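You operate a simulated robot arm through the tools that you are given. There is no shell and no other tool.

Carry out the task below with a simulated robot arm. There is one attempt and no reset: what you move stays moved.

TASK
Seat the tall standpipe in the wash drain and run the top water off.
Fine: shut the drain lever after.

The check looks at the end state, three seconds after you hand in, the way a careful person would. Anything else that was tipped, shoved, dropped, spilled or broken makes it a failure.

THE ROBOT
A 6-joint arm with a two-finger parallel gripper, fixed in place. Base frame: the origin is at the foot of the arm, x ahead of it, y to its left, z up. Lengths are in m, angles in degrees, forces in N, time in s.
With the tool pointing down near the work surface it reaches from about 0.36 to 0.76 m from the base axis. Its first joint turns from -66.0 to 66.0 degrees. Payload 2.45 kg.
The tool frame sits at the grasp point between the pads (the TCP): z along the fingers, y along the line on which they close. The tips reach 0.024 m beyond it. Largest opening 0.068 m; finger width 0.017, thickness 0.01; the body of the gripper, 0.04 by 0.07 m, starts 0.041 m behind the TCP.
Orientation is that of the tool frame in the base frame, as a unit quaternion [x, y, z, w]. With the fingers straight down and closing along the base's y, the tool's x points along the base's -x, its y along +y and its z along -z.

THE INTERFACE
- The arm moves only by the tool step_arm. Its argument "rows" is text: rows parted by semicolons, each of 7 numbers parted by spaces: the shift along the tool's x, y, z in units of 30 mm (1.0 is 30 mm), then the turn, a rotation vector about the tool's x, y, z in units of 6 degrees (1.0 is 6 degrees), then the closure, from 0 (fully open) to 1 (shut). In form: x y z rx ry rz gripper; .... A call has 1 to 20 rows; each row shifts and turns the commanded pose from where the row before left it, along the tool's axes as they then stand. A call with a number of a shift or a turn outside -1 to 1 is refused whole. Rows are played at 5 a second. More than 0.05 m and 8.6 degrees between two rows, or a gripper value outside its range, and nothing of the call is played. Where a pose cannot be reached the arm comes as near as it can. A force on the tool above 40 N (or 10 N above the force at the start of the call, whichever is more), or a blocked arm, ends the call early, and 0.2 s more pass. Each finger travels about 0.108 m/s and halts on what it meets, pressing with about 37 N; the grip force reading is that of the motor and also rises with nothing between the fingers. The clock runs only during rows and for 0.2 s after the last one: add rows that do not move to give the fingers time. The reply holds the time, the measured pose of the TCP, the force on the tool along the base axes, the opening and the grip force, in the units named above and with some noise, with the torque about the TCP (base axes, N m) and any sound that the robot's microphone picked up.
- Cameras (640 x 400 px; columns grow to the right, rows downward): "scene" is fixed at [0.1585, 0.4036, 1.47]; the picture's right is [-0.84, -0.54, 0.00], its down [-0.28, 0.43, -0.86] and it looks along [0.47, -0.72, -0.52] (base axes); focal length 334 px, centre (320, 200). "wrist" rides on the gripper at [0.084, 0.011, -0.075] in the tool frame; the picture's right is [-0.13, 0.99, 0.00], its down [-0.60, -0.08, -0.79] and it looks along [-0.79, -0.10, 0.61] (tool axes); focal length 251 px, centre (320, 200). There is no depth. A picture from a camera that has moved, and an enlarged one, comes with that camera's place and axes in the base frame and with its lens.
- camera(camera): a new picture of that camera. No time passes.
- zoom(camera, box): a new picture of the part [left, top, right, bottom] of that camera's present view, enlarged. No time passes.
- finish_job(): hands the job in; it is judged then, once.

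Nothing tells you positions but the pictures and the camera data. Unless the task says otherwise, let go and move clear before handing in.

The tools are called after ">>>" as a command line: name --argument value ..., lists and objects as JSON in quotes. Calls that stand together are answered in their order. step_arm: Moves the arm, as the interface text tells. Its arguments: {"type":"object","properties":{"rows":{"type":"string"}},"required":["rows"]} The other tools are called the same way: camera (camera) takes a picture; zoom (camera, box) takes an enlarged picture of a part of a camera's view; finish_job () hands the job in.

At the start:

```text
time_s: 0.0
tool_pos: [0.4524, -0.2197, 1.2689]
tool_rot: [0.0, 1.0, 0.0, 0.0]
contact_force: [0.2, 0.4, -0.2]
moment: [0.01, -0.01, -0.02]
gripper_width: 0.0679
finger_force: 0.1
```

scene: 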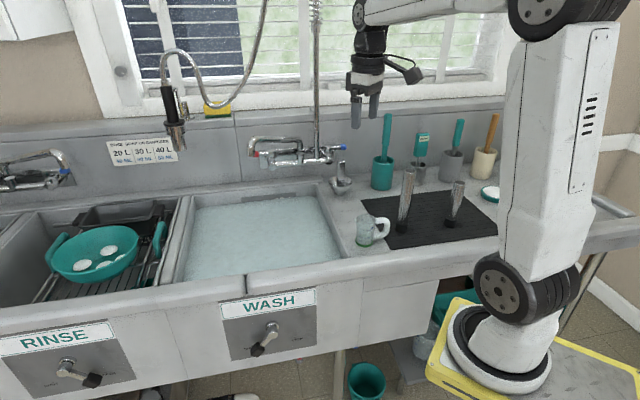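
wrist: 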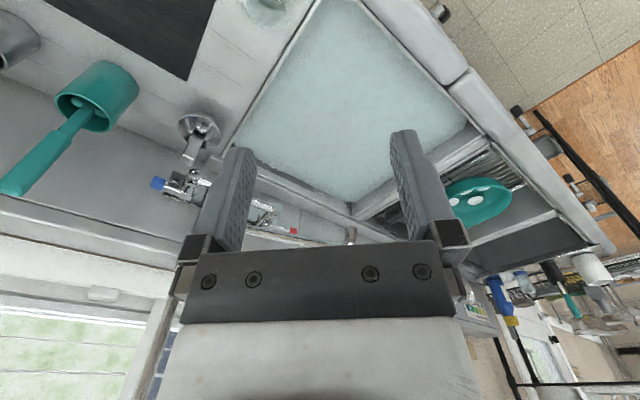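

I see a three-part sink with the wash basin full of cloudy water, two standpipes on a black mat, and a lever under the WASH sign. I will take closer looks before moving anything.

>>> zoom --camera "scene" --box '[320, 130, 520, 255]'

>>> zoom --camera "scene" --box '[160, 170, 360, 295]'

>>> zoom --camera "scene" --box '[200, 280, 360, 380]'

>>> zoom --camera "scene" --box '[0, 130, 200, 255]'

>>> zoom --camera "scene" --box '[0, 300, 160, 400]'

```text
3.20 times, centred on (420, 192) of scene
camera zoom: at [0.1585, 0.4036, 1.47], right [-0.84, -0.54, 0.0], down [-0.28, 0.43, -0.86], along [0.47, -0.72, -0.52], focal length 1069 px, centre (0, 224)
```

zoom: 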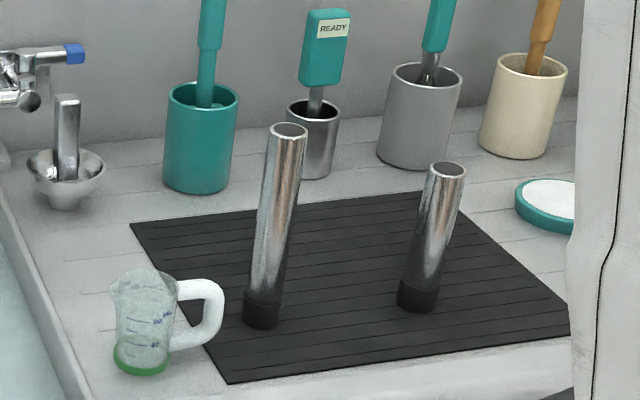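

```text
3.20 times, centred on (260, 232) of scene
camera zoom: at [0.1585, 0.4036, 1.47], right [-0.84, -0.54, 0.0], down [-0.28, 0.43, -0.86], along [0.47, -0.72, -0.52], focal length 1069 px, centre (512, 96)
```

zoom: 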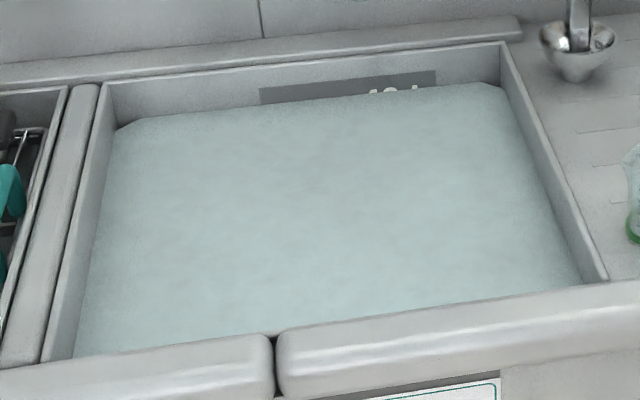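

```text
4.00 times, centred on (280, 330) of scene
camera zoom: at [0.1585, 0.4036, 1.47], right [-0.84, -0.54, 0.0], down [-0.28, 0.43, -0.86], along [0.47, -0.72, -0.52], focal length 1336 px, centre (480, -320)
```

zoom: 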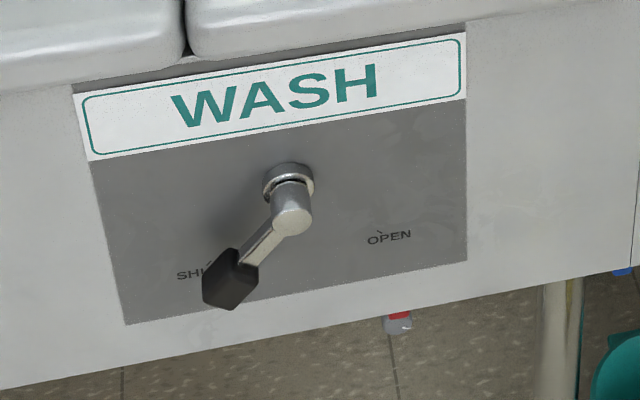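

```text
3.20 times, centred on (100, 192) of scene
camera zoom: at [0.1585, 0.4036, 1.47], right [-0.84, -0.54, 0.0], down [-0.28, 0.43, -0.86], along [0.47, -0.72, -0.52], focal length 1069 px, centre (1024, 224)
```

zoom: 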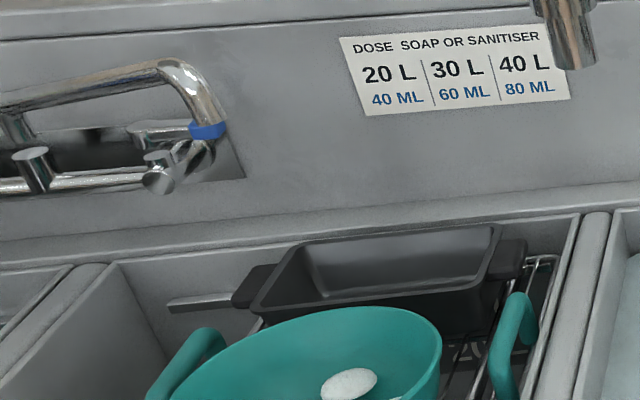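

```text
4.00 times, centred on (80, 350) of scene
camera zoom: at [0.1585, 0.4036, 1.47], right [-0.84, -0.54, 0.0], down [-0.28, 0.43, -0.86], along [0.47, -0.72, -0.52], focal length 1336 px, centre (1280, -400)
```

zoom: 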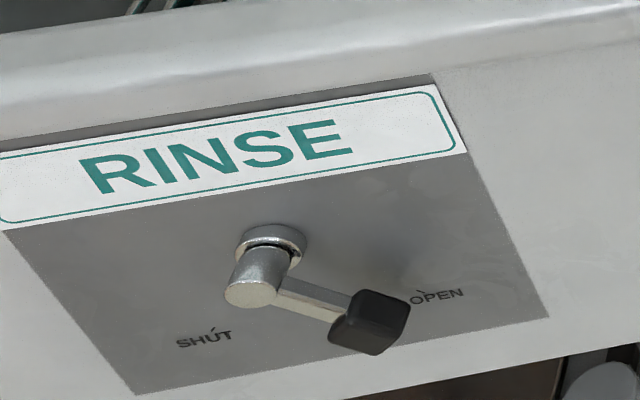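

I need to pin down the geometry first, so I'll zoom into the arm base, the gripper, and the wrist view.

>>> zoom --camera "scene" --box '[400, 240, 640, 400]'

>>> zoom --camera "scene" --box '[320, 30, 440, 150]'

>>> zoom --camera "wrist" --box '[80, 0, 360, 240]'

>>> zoom --camera "wrist" --box '[220, 0, 620, 260]'

```text
2.50 times, centred on (520, 320) of scene
camera zoom: at [0.1585, 0.4036, 1.47], right [-0.84, -0.54, 0.0], down [-0.28, 0.43, -0.86], along [0.47, -0.72, -0.52], focal length 835 px, centre (-180, -100)
```

zoom: 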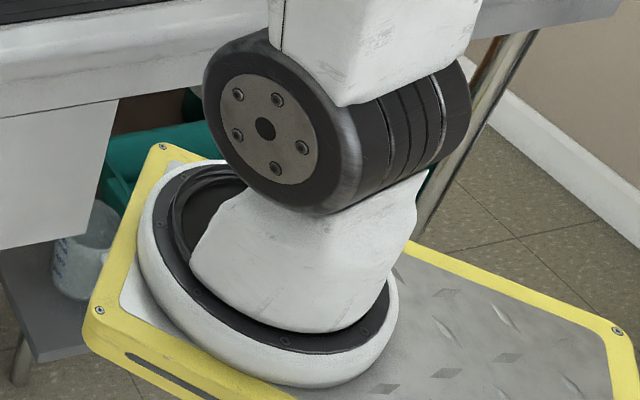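

```text
3.33 times, centred on (380, 90) of scene
camera zoom: at [0.1585, 0.4036, 1.47], right [-0.84, -0.54, 0.0], down [-0.28, 0.43, -0.86], along [0.47, -0.72, -0.52], focal length 1114 px, centre (120, 567)
```

zoom: 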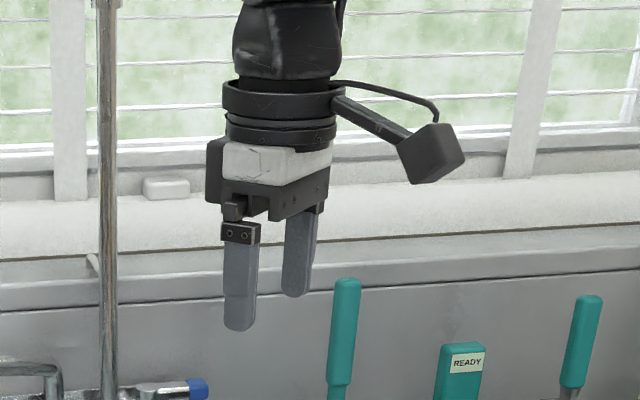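

```text
1.67 times, centred on (220, 120) of wrist
camera zoom: at [0.3688, -0.2091, 1.3434], right [0.13, 0.99, 0.0], down [0.6, -0.08, 0.79], along [0.79, -0.1, -0.61], focal length 419 px, centre (487, 333)
```

zoom: 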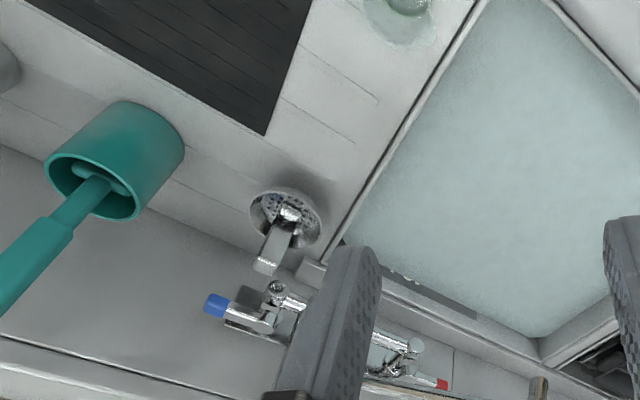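

```text
1.54 times, centred on (420, 130) of wrist
camera zoom: at [0.3688, -0.2091, 1.3434], right [0.13, 0.99, 0.0], down [0.6, -0.08, 0.79], along [0.79, -0.1, -0.61], focal length 387 px, centre (166, 308)
```

zoom: 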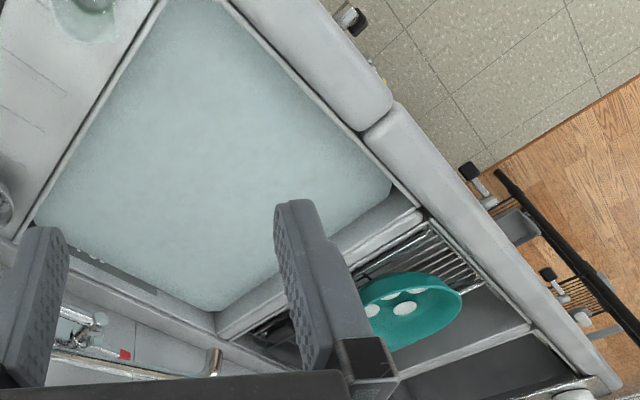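

The sink runs at about 45 degrees to the base frame, and the wash basin centre looks to be near x 0.78, y -0.21. The water is too cloudy to show the drain, so I'll look closer for faint cues and check the other basins.

>>> zoom --camera "wrist" --box '[250, 60, 420, 200]'

>>> zoom --camera "wrist" --box '[400, 100, 640, 280]'

>>> zoom --camera "scene" --box '[180, 190, 350, 290]'

>>> zoom --camera "scene" --box '[0, 190, 190, 310]'

>>> zoom --camera "scene" --box '[200, 320, 480, 400]'

```text
2.86 times, centred on (335, 130) of wrist
camera zoom: at [0.3688, -0.2091, 1.3434], right [0.13, 0.99, 0.0], down [0.6, -0.08, 0.79], along [0.79, -0.1, -0.61], focal length 718 px, centre (277, 400)
```

zoom: 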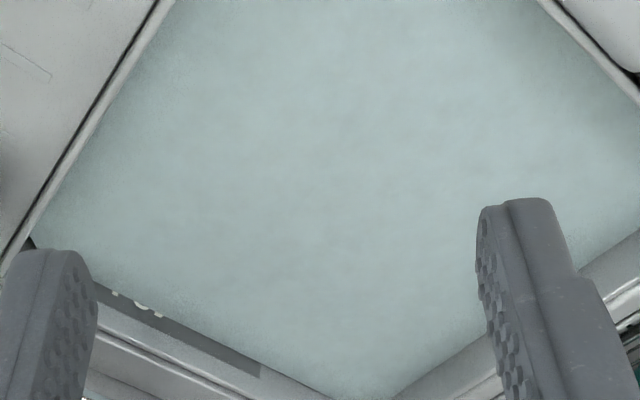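

```text
2.22 times, centred on (520, 190) of wrist
camera zoom: at [0.3688, -0.2091, 1.3434], right [0.13, 0.99, 0.0], down [0.6, -0.08, 0.79], along [0.79, -0.1, -0.61], focal length 559 px, centre (-124, 222)
```

zoom: 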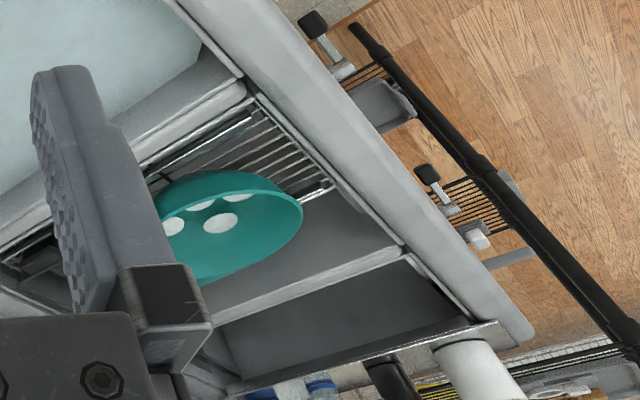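

```text
3.76 times, centred on (265, 240) of scene
camera zoom: at [0.1585, 0.4036, 1.47], right [-0.84, -0.54, 0.0], down [-0.28, 0.43, -0.86], along [0.47, -0.72, -0.52], focal length 1258 px, centre (527, 49)
```

zoom: 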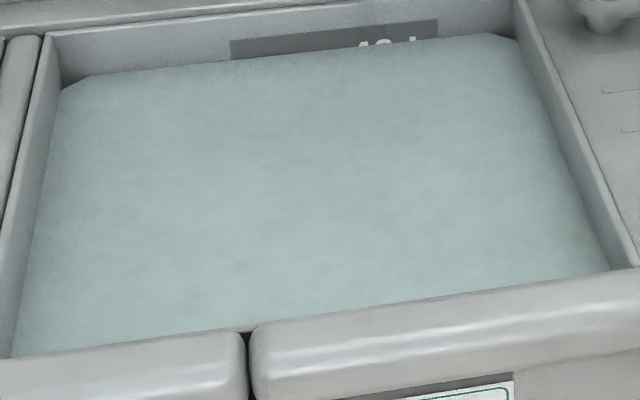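

```text
3.33 times, centred on (95, 250) of scene
camera zoom: at [0.1585, 0.4036, 1.47], right [-0.84, -0.54, 0.0], down [-0.28, 0.43, -0.86], along [0.47, -0.72, -0.52], focal length 1114 px, centre (1070, 33)
```

zoom: 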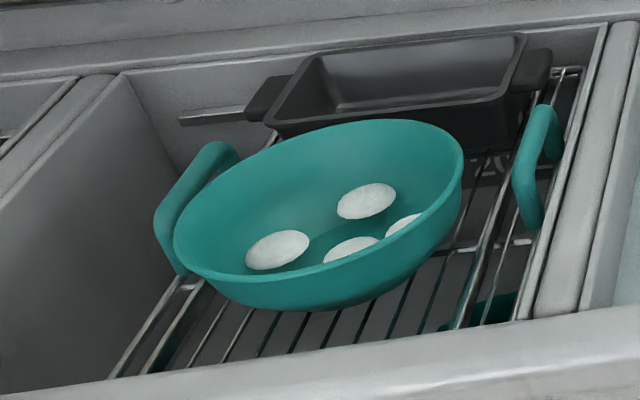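

```text
2.29 times, centred on (340, 360) of scene
camera zoom: at [0.1585, 0.4036, 1.47], right [-0.84, -0.54, 0.0], down [-0.28, 0.43, -0.86], along [0.47, -0.72, -0.52], focal length 764 px, centre (274, -166)
```

zoom: 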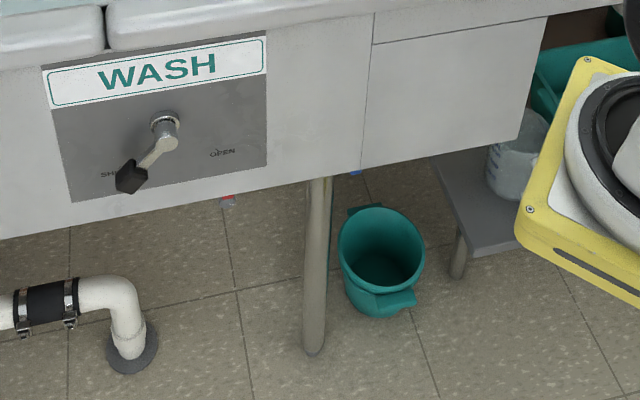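

The water sits at the 40 L mark. I'll look under the rack in the rinse basin, since a drain there would suggest where the wash drain is.

>>> zoom --camera "scene" --box '[120, 210, 190, 290]'

>>> zoom --camera "scene" --box '[225, 195, 325, 215]'

>>> zoom --camera "scene" --box '[0, 240, 100, 320]'

>>> zoom --camera "scene" --box '[150, 300, 330, 400]'

```text
5.00 times, centred on (155, 250) of scene
camera zoom: at [0.1585, 0.4036, 1.47], right [-0.84, -0.54, 0.0], down [-0.28, 0.43, -0.86], along [0.47, -0.72, -0.52], focal length 1670 px, centre (1145, -50)
```

zoom: 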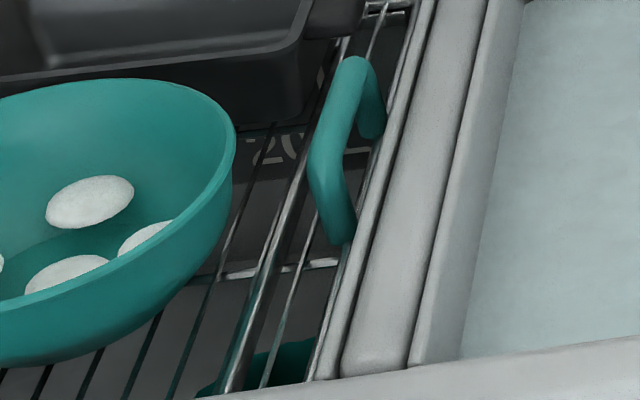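

```text
6.40 times, centred on (275, 205) of scene
camera zoom: at [0.1585, 0.4036, 1.47], right [-0.84, -0.54, 0.0], down [-0.28, 0.43, -0.86], along [0.47, -0.72, -0.52], focal length 2138 px, centre (608, 168)
```

zoom: 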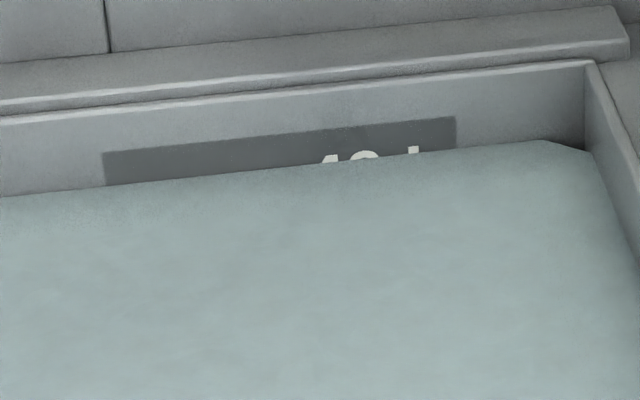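

```text
5.00 times, centred on (50, 280) of scene
camera zoom: at [0.1585, 0.4036, 1.47], right [-0.84, -0.54, 0.0], down [-0.28, 0.43, -0.86], along [0.47, -0.72, -0.52], focal length 1670 px, centre (1670, -200)
```

zoom: 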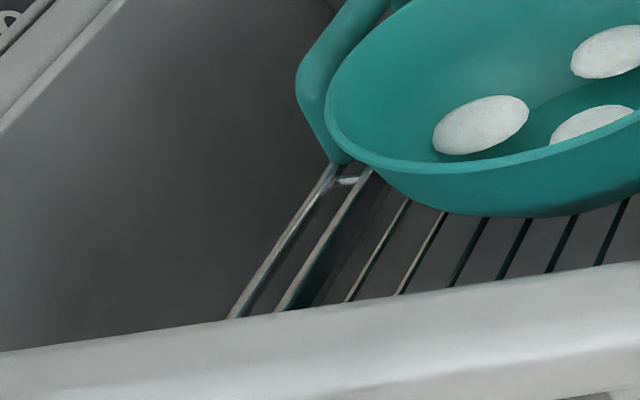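

```text
3.56 times, centred on (240, 350) of scene
camera zoom: at [0.1585, 0.4036, 1.47], right [-0.84, -0.54, 0.0], down [-0.28, 0.43, -0.86], along [0.47, -0.72, -0.52], focal length 1188 px, centre (604, -333)
```

zoom: 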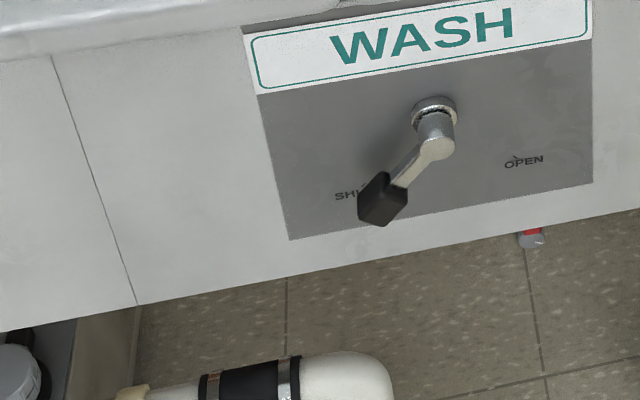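

The drain is hidden under the cloudy water, so I want to see the waste fitting from beneath the sink. I'll move the arm out to the front of the sink, clear of everything, and turn the wrist camera towards the WASH plate.

>>> step_arm --rows "0.13 1 0.3 0 0 0 0;0.13 1 0.3 0 0 0 0;0.13 1 0.3 0 0 0 0;0.13 1 0.3 0 0 0 0;0.13 1 0.3 0 0 0 0;0.13 1 0.3 0 0 0 0;0.13 1 0.3 0 0 0 0;0.13 1 0.3 0 0 0 0;0.13 1 0.3 0 0 0 0;0.13 1 0.3 0 0 0 0;0.13 1 0.3 0 0 0 0;0.13 1 0.3 0 0 0 0;0.13 1 0.3 0 0 0 0;0 0 0 0 0 1 0;0 0 0 0 0 1 0;0 0 0 0 0 1 0;0 0 0 0 0 1 0;0 0 0 0 0 1 0;0 0 0 0 0 1 0;0 0 0 0 0 1 0"

>>> camera --camera "wrist"

>>> camera --camera "scene"

```text
time_s: 4.2
tool_pos: [0.4007, 0.1706, 1.1516]
tool_rot: [0.359, 0.933, 0.001, 0.0]
contact_force: [0.6, -1.0, 0.0]
moment: [0.0, 0.0, 0.0]
gripper_width: 0.0677
finger_force: 0.2
```

```text
taken
camera wrist: at [0.3469, 0.2346, 1.2263], right [0.76, 0.65, 0.0], down [0.4, -0.46, 0.79], along [0.51, -0.6, -0.61], focal length 251 px, centre (320, 200)
```

wrist: 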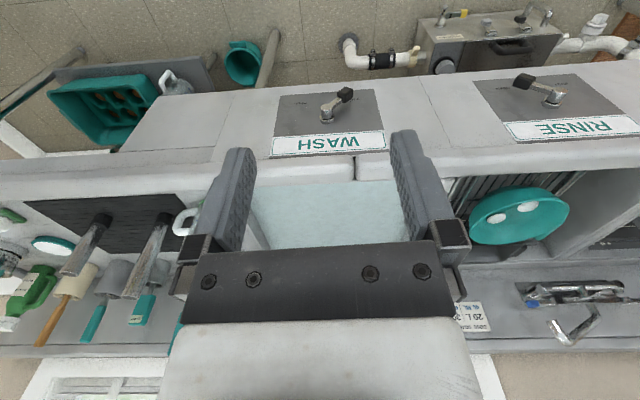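

```text
taken
```

scene: 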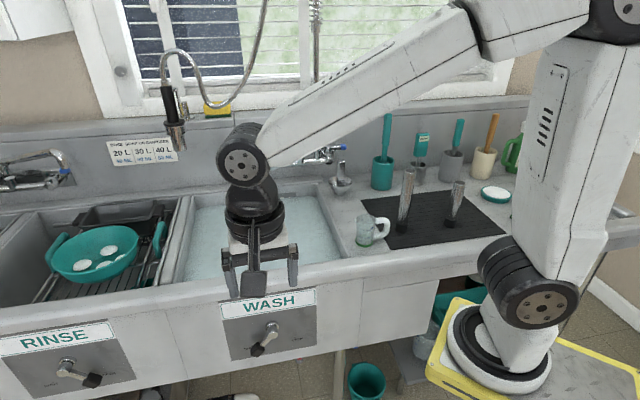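

The view works. I'll lower the arm in front of the sink, well clear of the rim, and then tilt the camera up to look underneath.

>>> step_arm --rows "0 0 1 0 0 0 0;0 0 1 0 0 0 0;0 0 1 0 0 0 0;0 0 1 0 0 0 0;0 0 1 0 0 0 0;0 0 1 0 0 0 0;0 0 1 0 0 0 0;0 0 1 0 0 0 0;0 0 1 0 0 0 0;0 0 1 0 0 0 0;0 0 1 0 0 0 0;0 0 1 0 0 0 0;0 0 0 0 0 0 0"

>>> camera --camera "wrist"

>>> camera --camera "scene"

```text
time_s: 7.0
tool_pos: [0.4032, 0.1727, 0.7934]
tool_rot: [0.358, 0.934, 0.0, 0.0]
contact_force: [0.6, 0.9, -0.3]
moment: [-0.03, 0.02, -0.01]
gripper_width: 0.068
finger_force: 0.1
```

```text
taken
camera wrist: at [0.3479, 0.2367, 0.8673], right [0.76, 0.65, 0.0], down [0.4, -0.46, 0.79], along [0.52, -0.6, -0.61], focal length 251 px, centre (320, 200)
```

wrist: 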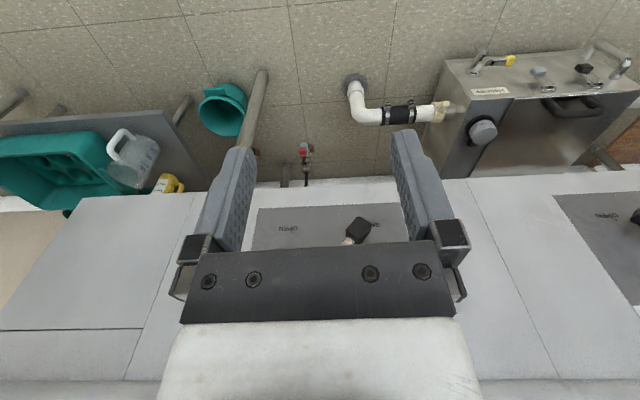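

```text
taken
```

scene: 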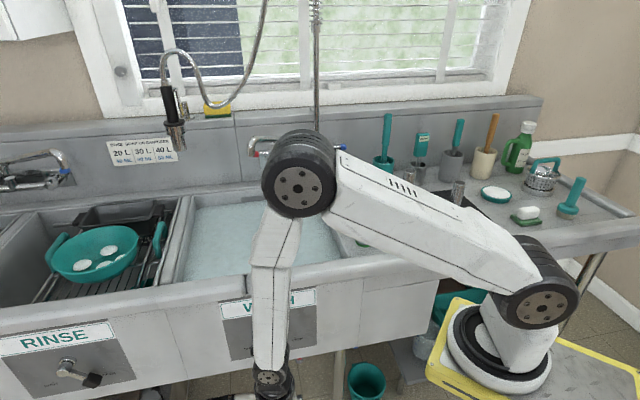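

The arm reaches here easily. I'll go lower and tilt the tool so the camera looks up at the underside of the wash basin.

>>> step_arm --rows "0 0 1 0 0 0 0;0 0 1 0 0 0 0;0 0 1 0 0 0 0;0 0 1 0 0 0 0;0 0 1 0 0 0 0;0 0 1 0 0 0 0;0 0 1 0 0 0 0;0 0 0 0 -1 0 0;0 0 0 0 -1 0 0;0 0 0 0 -1 0 0;0 0 0 0 -1 0 0;0 0 0 0 -1 0 0;0 0 0 0 -1 0 0;0 0 0 0 -1 0 0;0 0 0 0 -1 0 0;0 0 0 0 0 0 0"

>>> camera --camera "wrist"

>>> camera --camera "scene"

```text
time_s: 10.4
tool_pos: [0.4018, 0.1724, 0.581]
tool_rot: [0.335, 0.864, -0.127, 0.354]
contact_force: [0.1, 0.1, -0.3]
moment: [-0.03, 0.04, 0.02]
gripper_width: 0.068
finger_force: 0.0
out of reach, approached as far as the arm can: row 8
```

```text
taken
camera wrist: at [0.3265, 0.256, 0.577], right [0.73, 0.67, 0.11], down [-0.15, 0.01, 0.99], along [0.67, -0.74, 0.11], focal length 251 px, centre (320, 200)
```

wrist: 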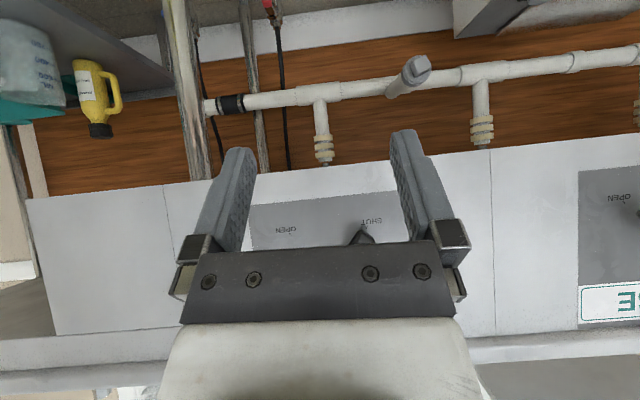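

```text
taken
```

scene: 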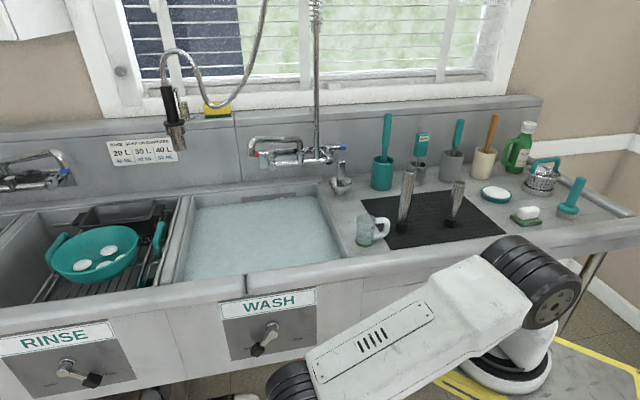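

I can see the drain run under the sink, with a tailpiece for the wash basin and one for the rinse. I'll zoom in, then shift sideways for a second view to triangulate it.

>>> zoom --camera "wrist" --box '[200, 40, 520, 240]'

>>> step_arm --rows "0 -1 0 0 0 0 0;0 -1 0 0 0 0 0;0 -1 0 0 0 0 0;0 -1 0 0 0 0 0;0 -1 0 0 0 0 0;0 0 0 0 0 0 0"

>>> zoom --camera "wrist" --box '[200, 40, 520, 240]'

>>> camera --camera "wrist"

```text
2.00 times, centred on (360, 140) of wrist
camera zoom: at [0.3265, 0.256, 0.577], right [0.73, 0.67, 0.11], down [-0.15, 0.01, 0.99], along [0.67, -0.74, 0.11], focal length 503 px, centre (240, 320)
```

zoom: 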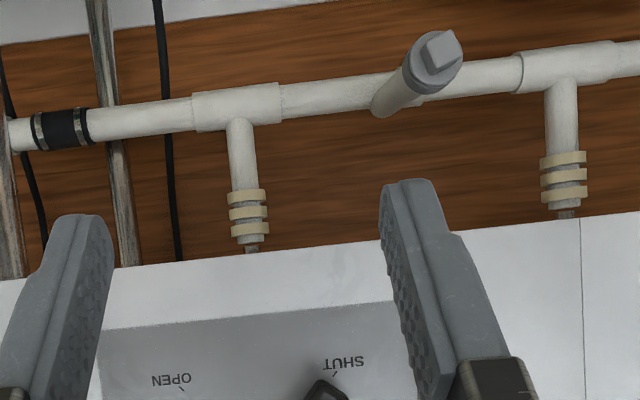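

```text
time_s: 11.8
tool_pos: [0.303, 0.0613, 0.5787]
tool_rot: [0.335, 0.864, -0.126, 0.353]
contact_force: [-0.5, -1.0, -0.4]
moment: [-0.02, 0.0, 0.05]
gripper_width: 0.0677
finger_force: 0.1
```

```text
2.00 times, centred on (360, 140) of wrist
camera zoom: at [0.2267, 0.144, 0.5749], right [0.73, 0.67, 0.11], down [-0.15, 0.01, 0.99], along [0.67, -0.74, 0.11], focal length 503 px, centre (240, 320)
```

zoom: 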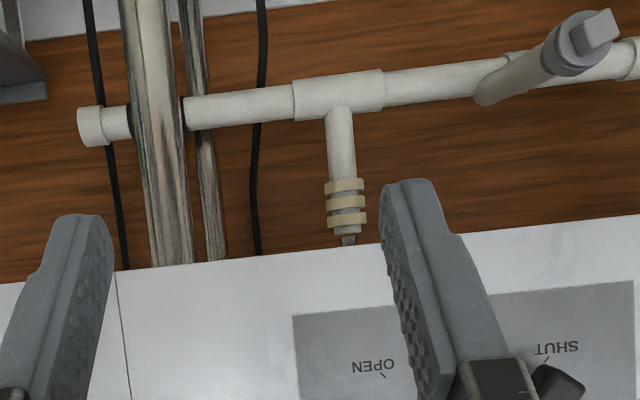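

```text
taken
camera wrist: at [0.2267, 0.144, 0.5749], right [0.73, 0.67, 0.11], down [-0.15, 0.01, 0.99], along [0.67, -0.74, 0.11], focal length 251 px, centre (320, 200)
```

wrist: 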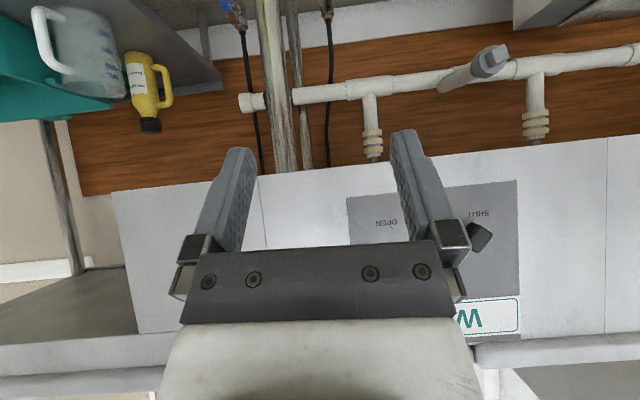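

The tailpiece sits near s=0.40 along the sink, but I can't see yet whether it comes straight off the drain. I'll go back sideways and lower, to look up behind the apron.

>>> step_arm --rows "0 1 0 0 0 0 0;0 1 0 0 0 0 0;0 1 0 0 0 0 0;0.697 -0.018 0.717 0 0 0 0;0.697 -0.018 0.717 0 0 0 0;0.697 -0.018 0.717 0 0 0 0;0.697 -0.018 0.717 0 0 0 0;0 0 0 0 0 0 0"

>>> camera --camera "wrist"

>>> zoom --camera "wrist" --box '[200, 60, 520, 260]'

```text
time_s: 13.6
tool_pos: [0.3721, 0.1439, 0.4646]
tool_rot: [0.339, 0.863, -0.116, 0.357]
contact_force: [-0.1, 0.1, 1.6]
moment: [0.01, -0.02, 0.02]
gripper_width: 0.0681
finger_force: 0.0
```

```text
taken
camera wrist: at [0.2965, 0.2278, 0.4622], right [0.73, 0.67, 0.13], down [-0.17, -0.01, 0.99], along [0.66, -0.74, 0.1], focal length 251 px, centre (320, 200)
```

wrist: 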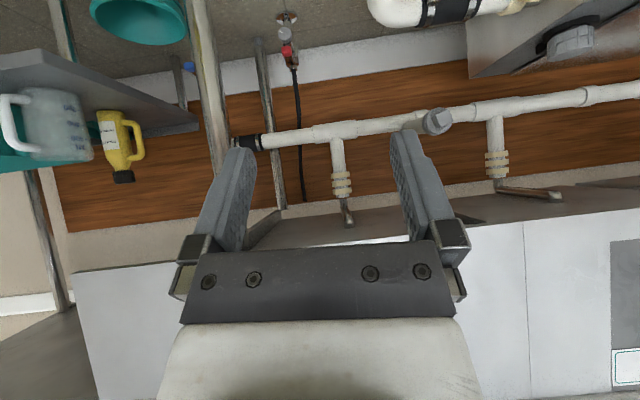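

```text
2.00 times, centred on (360, 160) of wrist
camera zoom: at [0.2965, 0.2278, 0.4622], right [0.73, 0.67, 0.13], down [-0.17, -0.01, 0.99], along [0.66, -0.74, 0.1], focal length 503 px, centre (240, 280)
```

zoom: 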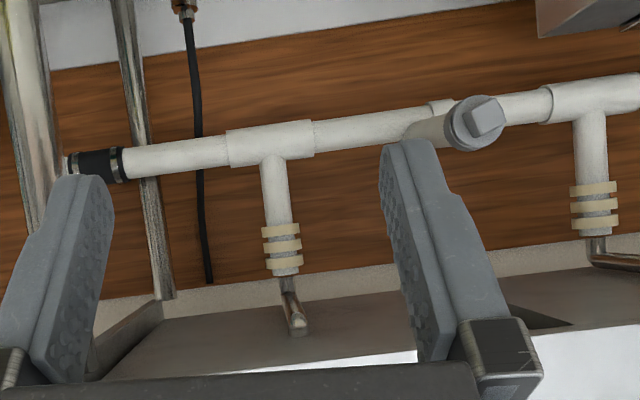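

A metal tube runs forward from the tailpiece to an elbow under the basin, which should be the drain. I'll tilt up further and slide sideways for two clear views of that elbow.

>>> step_arm --rows "0 0 0 0 -1 0 0;0 0 0 0 -1 0 0;0 0 0 0 -1 0 0;0 0 0 0 0 0 0"

>>> camera --camera "wrist"

>>> zoom --camera "wrist" --box '[200, 60, 520, 260]'

```text
time_s: 14.2
tool_pos: [0.4463, 0.257, 0.5348]
tool_rot: [0.374, 0.805, -0.061, 0.457]
contact_force: [0.1, -1.4, 0.6]
moment: [-0.01, 0.0, 0.01]
gripper_width: 0.0681
finger_force: 0.1
out of reach, approached as far as the arm can: row 3
stopped in row 3: the arm was blocked; the commanded pose is now the measured one
```

```text
taken
camera wrist: at [0.3765, 0.343, 0.5138], right [0.69, 0.64, 0.34], down [-0.41, -0.04, 0.91], along [0.59, -0.77, 0.24], focal length 251 px, centre (320, 200)
```

wrist: 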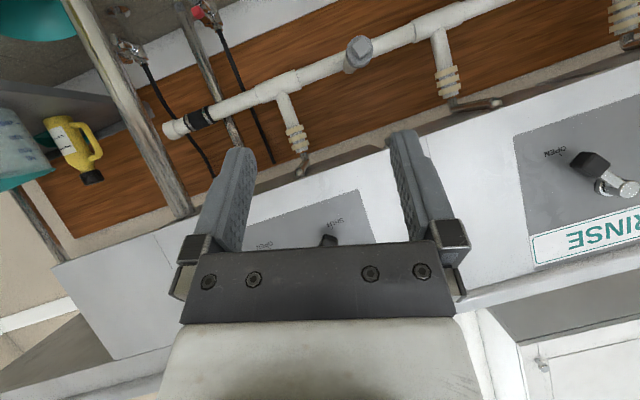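

```text
2.00 times, centred on (360, 160) of wrist
camera zoom: at [0.3765, 0.343, 0.5138], right [0.69, 0.64, 0.34], down [-0.41, -0.04, 0.91], along [0.59, -0.77, 0.24], focal length 503 px, centre (240, 280)
```

zoom: 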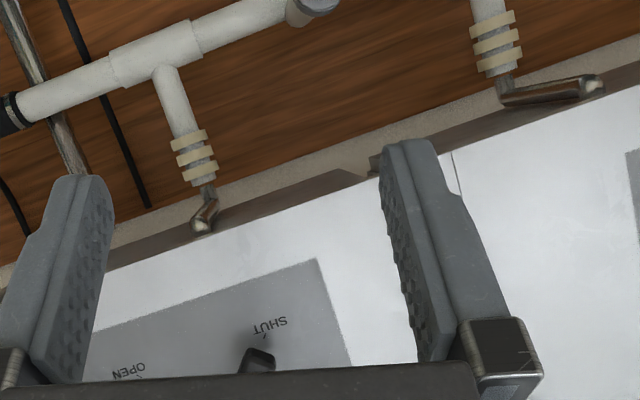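

The elbow under the basin works out to s≈0.40, n≈-0.68 to -0.70, so the drain is at the centre of the wash basin, about (0.778, -0.21). The last tilt hit the arm's limit, so I'll back up and return to tool-down carefully.

>>> step_arm --rows "-0.78 0.24 -0.576 0 0 0 0;-0.78 0.24 -0.576 0 0 0 0;-0.78 0.24 -0.576 0 0 0 0;-0.78 0.24 -0.576 0 0 0 0;0 0 0 0.211 0.889 -0.121 0;0 0 0 0.211 0.889 -0.121 0;0 0 0 0.211 0.889 -0.121 0;0 0 0 0.211 0.889 -0.121 0;0 0 0 0.211 0.889 -0.121 0;0 0 0 0.211 0.889 -0.121 0;0 0 0 0.211 0.889 -0.121 0;0 0 0 0.211 0.889 -0.121 0;0 0 0 0.211 0.889 -0.121 0;0 0 0 0.211 0.889 -0.121 0;0 0 0 0 0 0 0"

>>> camera --camera "wrist"

>>> camera --camera "scene"

```text
time_s: 17.4
tool_pos: [0.4415, 0.2498, 0.65]
tool_rot: [0.362, 0.932, -0.009, 0.026]
contact_force: [-0.6, 1.0, 0.3]
moment: [-0.02, 0.02, 0.0]
gripper_width: 0.0679
finger_force: 0.1
out of reach, approached as far as the arm can: row 14
```

```text
taken
camera wrist: at [0.3848, 0.3177, 0.7203], right [0.76, 0.64, 0.01], down [0.36, -0.44, 0.82], along [0.54, -0.63, -0.57], focal length 251 px, centre (320, 200)
```

wrist: 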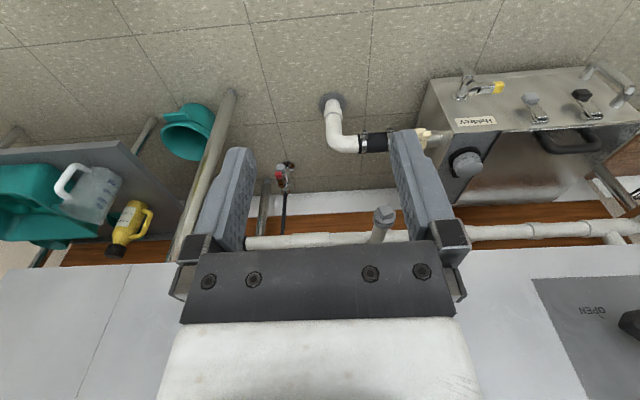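

```text
taken
```

scene: 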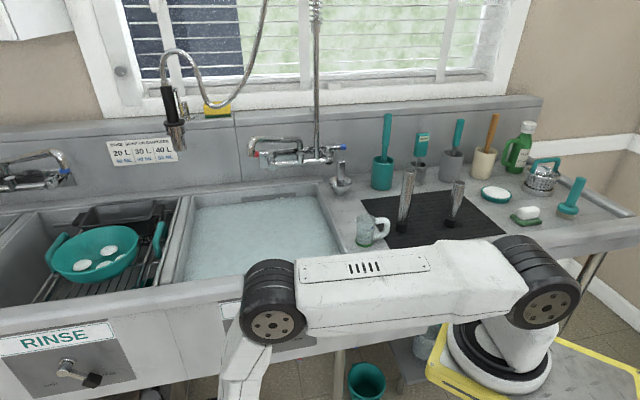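

Nothing is disturbed. I'll raise the arm to a safe height in front of the sink.

>>> step_arm --rows "0 0 -1 0 0 0 0;0 0 -1 0 0 0 0;0 0 -1 0 0 0 0;0 0 -1 0 0 0 0;0 0 -1 0 0 0 0;0 0 -1 0 0 0 0;0 0 -1 0 0 0 0;0 0 -1 0 0 0 0;0 0 -1 0 0 0 0;0 0 -1 0 0 0 0;0 0 -1 0 0 0 0;0 0 -1 0 0 0 0;0 0 -1 0 0 0 0;0 0 -1 0 0 0 0;0 0 -1 0 0 0 0;0 0 -1 0 0 0 0;0 0 0 0 0 0 0"

>>> camera --camera "wrist"

>>> zoom --camera "scene" --box '[140, 40, 380, 200]'

```text
time_s: 21.0
tool_pos: [0.3475, 0.2031, 1.0038]
tool_rot: [0.361, 0.93, -0.016, 0.068]
contact_force: [0.3, 0.2, 0.1]
moment: [0.0, -0.02, 0.0]
gripper_width: 0.068
finger_force: 0.0
out of reach, approached as far as the arm can: row 4, 5, 6, 7, 8, 9, 10, 11, 12, 13, 14, 15, 16
```

```text
taken
camera wrist: at [0.2855, 0.273, 1.0661], right [0.76, 0.65, 0.04], down [0.29, -0.4, 0.87], along [0.58, -0.65, -0.5], focal length 251 px, centre (320, 200)
```

wrist: 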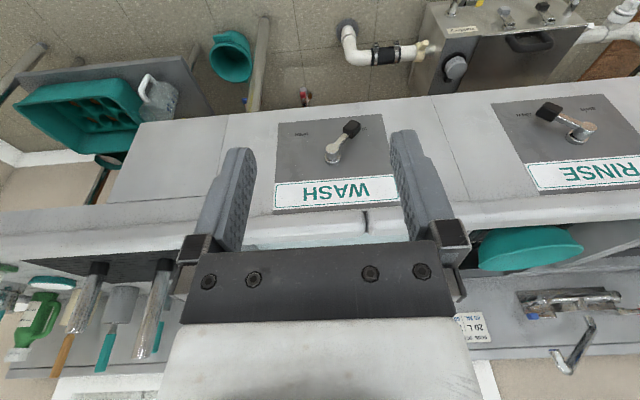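

```text
2.50 times, centred on (260, 120) of scene
camera zoom: at [0.1585, 0.4036, 1.47], right [-0.84, -0.54, 0.0], down [-0.28, 0.43, -0.86], along [0.47, -0.72, -0.52], focal length 835 px, centre (470, 400)
```

zoom: 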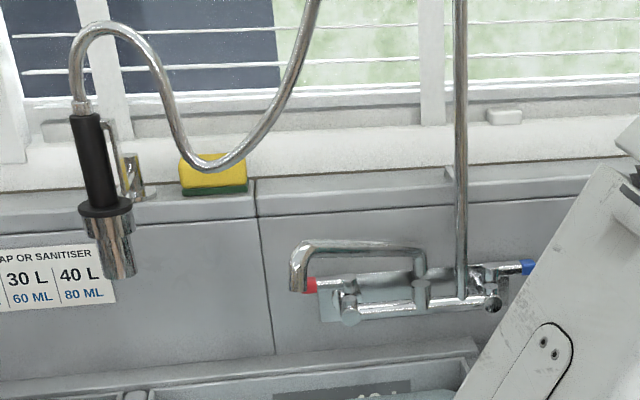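

The arm is not following the commanded pose here, so it may be in an awkward joint configuration. I'll look at its posture before doing anything else.

>>> camera --camera "scene"

>>> step_arm --rows "0 0 0 0 0 0 0"

```text
taken
```

scene: 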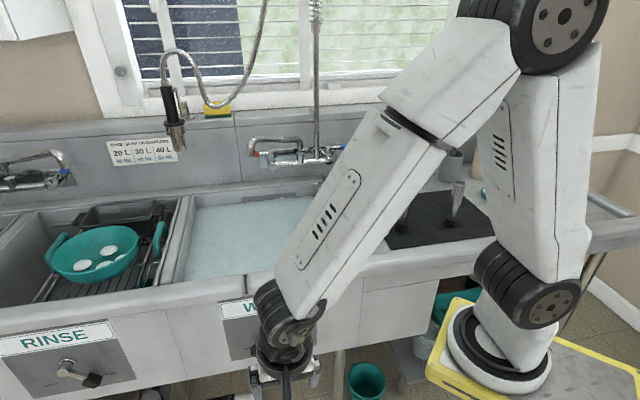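

```text
time_s: 21.4
tool_pos: [0.3483, 0.2025, 1.0028]
tool_rot: [0.36, 0.93, -0.014, 0.068]
contact_force: [0.5, 0.3, 0.6]
moment: [-0.01, 0.01, 0.0]
gripper_width: 0.0684
finger_force: 0.1
```

The posture looks normal. I'll step gently outward and up toward a pose it held before, straightening the tool as I go.

>>> step_arm --rows "-0.53 0.095 -0.914 0 0.27 0 0;-0.53 0.095 -0.914 0 0.27 0 0;-0.53 0.095 -0.914 0 0.27 0 0;-0.53 0.095 -0.914 0 0.27 0 0;-0.53 0.095 -0.914 0 0.27 0 0;0 0 0 0 0 0 0;0 0 0 0 0 0 0"

```text
time_s: 23.0
tool_pos: [0.3709, 0.1596, 1.0403]
tool_rot: [0.361, 0.929, -0.012, 0.084]
contact_force: [-0.1, -0.2, 1.3]
moment: [0.01, -0.01, -0.03]
gripper_width: 0.0678
finger_force: 0.0
out of reach, approached as far as the arm can: row 1, 2, 3, 4, 5
```

The tilt error grows as I go, so a wrist joint is probably near its limit in this turned pose. I'll unwind the yaw towards the starting orientation and see whether it frees up.

>>> step_arm --rows "0 0 0 0 0 -1 0;0 0 0 0 0 -1 0;0 0 0 0 0 -1 0;0 0 0 0 0 0 0"

```text
time_s: 24.0
tool_pos: [0.3726, 0.1598, 1.0402]
tool_rot: [0.21, 0.974, -0.025, 0.082]
contact_force: [-0.6, 0.0, 0.8]
moment: [0.01, -0.04, -0.02]
gripper_width: 0.0681
finger_force: 0.1
```

>>> step_arm --rows "0 0 0 -0.07 0.8 0 0;0 0 0 -0.07 0.8 0 0;0 0 0 0 0 0 0"

>>> camera --camera "scene"

```text
time_s: 24.8
tool_pos: [0.3726, 0.1591, 1.0397]
tool_rot: [0.21, 0.974, -0.025, 0.082]
contact_force: [-0.5, 0.0, 0.1]
moment: [0.0, 0.0, 0.03]
gripper_width: 0.0679
finger_force: 0.0
out of reach, approached as far as the arm can: row 1, 2
```

```text
taken
```

scene: 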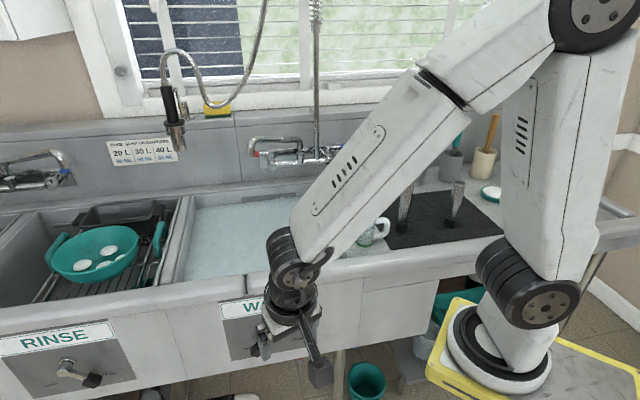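

The wrist passed through its straight position and bent the other way, so it now sits against a joint limit. I'll unflip it here in free space: tilt outward past the forearm line, swing round, and come back.

>>> step_arm --rows "-0.41 0.51 0 -0.769 -0.624 0.142 0;-0.41 0.51 0 -0.769 -0.624 0.142 0;-0.41 0.51 0 -0.769 -0.624 0.142 0;-0.41 0.51 0 -0.769 -0.624 0.142 0;0 0 0 0 0 0 0"

>>> camera --camera "scene"

```text
time_s: 26.0
tool_pos: [0.4403, 0.1926, 1.0604]
tool_rot: [0.218, 0.94, 0.107, 0.241]
contact_force: [-0.3, -0.8, 0.5]
moment: [0.01, 0.03, -0.01]
gripper_width: 0.0682
finger_force: 0.2
```

```text
taken
```

scene: 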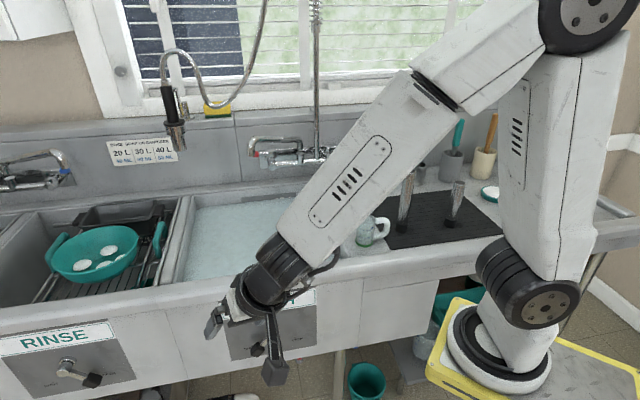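

That moved without hitting a limit. I'll zoom in on the wrist to work out which way the joints are bent.

>>> zoom --camera "scene" --box '[180, 60, 500, 400]'

>>> zoom --camera "scene" --box '[190, 220, 350, 400]'

```text
1.18 times, centred on (340, 230) of scene
camera zoom: at [0.1585, 0.4036, 1.47], right [-0.84, -0.54, 0.0], down [-0.28, 0.43, -0.86], along [0.47, -0.72, -0.52], focal length 393 px, centre (296, 165)
```

zoom: 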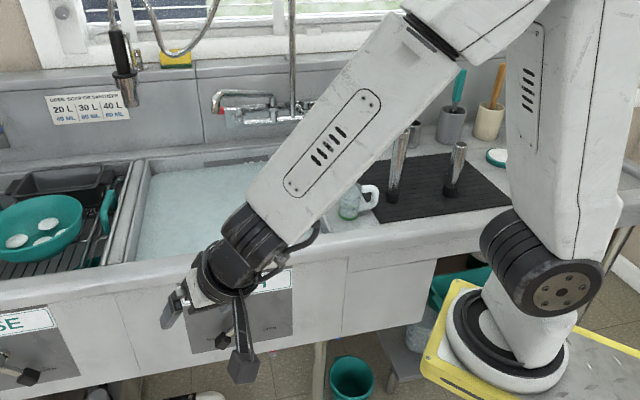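

```text
2.22 times, centred on (270, 310) of scene
camera zoom: at [0.1585, 0.4036, 1.47], right [-0.84, -0.54, 0.0], down [-0.28, 0.43, -0.86], along [0.47, -0.72, -0.52], focal length 742 px, centre (431, -44)
```

zoom: 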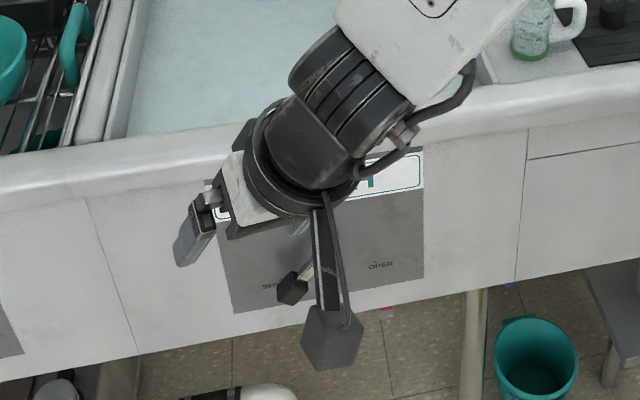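

>>> step_arm --rows "-0.35 0.43 0 -0.769 -0.624 0.142 0;-0.35 0.43 0 -0.769 -0.624 0.142 0;0 0 0 0 0 0 0"

>>> zoom --camera "scene" --box '[180, 60, 500, 400]'

```text
time_s: 26.8
tool_pos: [0.4647, 0.2048, 1.0763]
tool_rot: [0.219, 0.907, 0.17, 0.317]
contact_force: [0.2, 0.4, -0.6]
moment: [-0.01, 0.01, 0.0]
gripper_width: 0.0683
finger_force: 0.0
```

```text
1.18 times, centred on (340, 230) of scene
camera zoom: at [0.1585, 0.4036, 1.47], right [-0.84, -0.54, 0.0], down [-0.28, 0.43, -0.86], along [0.47, -0.72, -0.52], focal length 393 px, centre (296, 165)
```

zoom: 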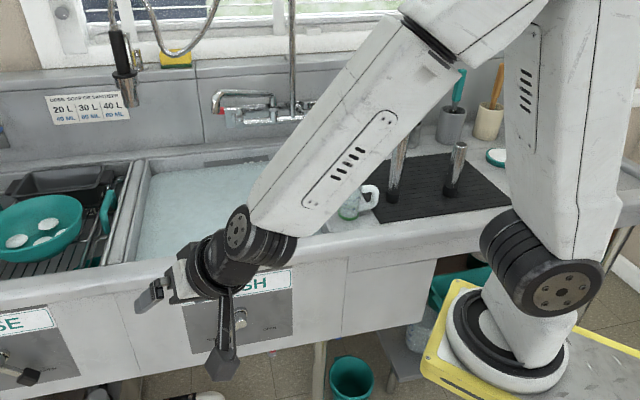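

The forearm is rolling back towards how it looked at first, so this is the right way. I'll continue.

>>> step_arm --rows "-0.35 0.43 0 -0.769 -0.624 0.142 0;-0.35 0.43 0 -0.769 -0.624 0.142 0;-0.35 0.43 0 -0.769 -0.624 0.142 0;0 0 0 0 0 0 0"

>>> zoom --camera "scene" --box '[180, 60, 500, 400]'

```text
time_s: 27.8
tool_pos: [0.4961, 0.22, 1.112]
tool_rot: [0.215, 0.84, 0.263, 0.424]
contact_force: [0.2, 0.8, -0.4]
moment: [-0.03, -0.05, 0.03]
gripper_width: 0.0681
finger_force: 0.0
```

```text
1.18 times, centred on (340, 230) of scene
camera zoom: at [0.1585, 0.4036, 1.47], right [-0.84, -0.54, 0.0], down [-0.28, 0.43, -0.86], along [0.47, -0.72, -0.52], focal length 393 px, centre (296, 165)
```

zoom: 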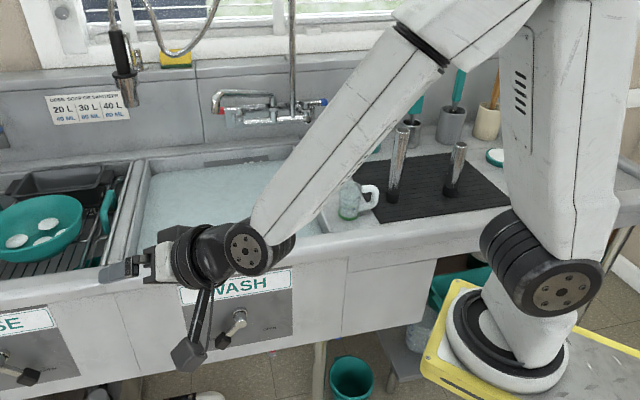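

The forearm is back near its normal roll. To straighten the wrist cleanly I need the arm's plane, so I'll zoom in on the shoulder and wrist discs to measure it.

>>> zoom --camera "scene" --box '[440, 200, 640, 400]'

>>> zoom --camera "scene" --box '[210, 220, 330, 340]'

>>> camera --camera "scene"

>>> camera --camera "wrist"

```text
2.00 times, centred on (540, 300) of scene
camera zoom: at [0.1585, 0.4036, 1.47], right [-0.84, -0.54, 0.0], down [-0.28, 0.43, -0.86], along [0.47, -0.72, -0.52], focal length 668 px, centre (-120, 0)
```

zoom: 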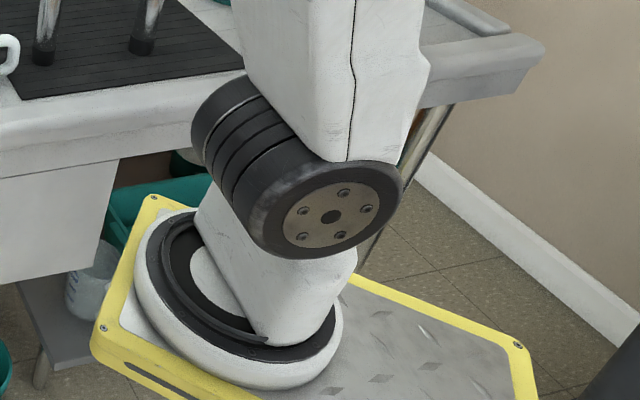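

```text
3.33 times, centred on (270, 280) of scene
camera zoom: at [0.1585, 0.4036, 1.47], right [-0.84, -0.54, 0.0], down [-0.28, 0.43, -0.86], along [0.47, -0.72, -0.52], focal length 1114 px, centre (487, -67)
```

zoom: 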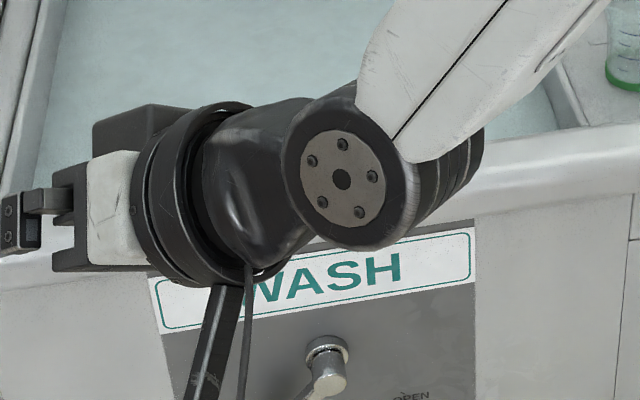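

```text
taken
```

scene: 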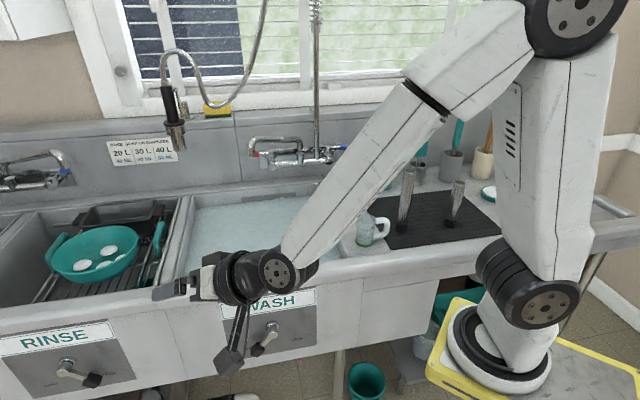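

```text
taken
camera wrist: at [0.3903, 0.2584, 1.1062], right [0.21, 0.69, 0.7], down [-0.33, -0.62, 0.71], along [0.92, -0.38, 0.1], focal length 251 px, centre (320, 200)
```

wrist: 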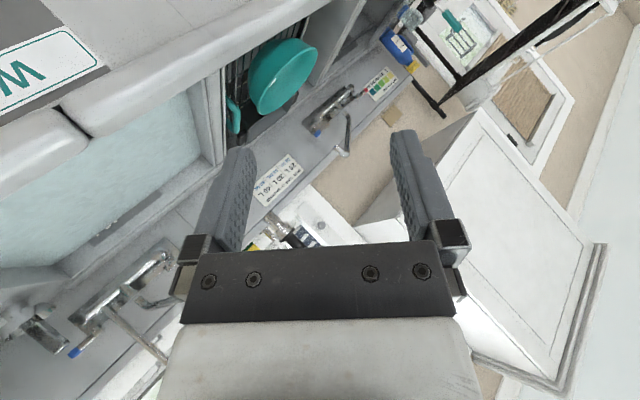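

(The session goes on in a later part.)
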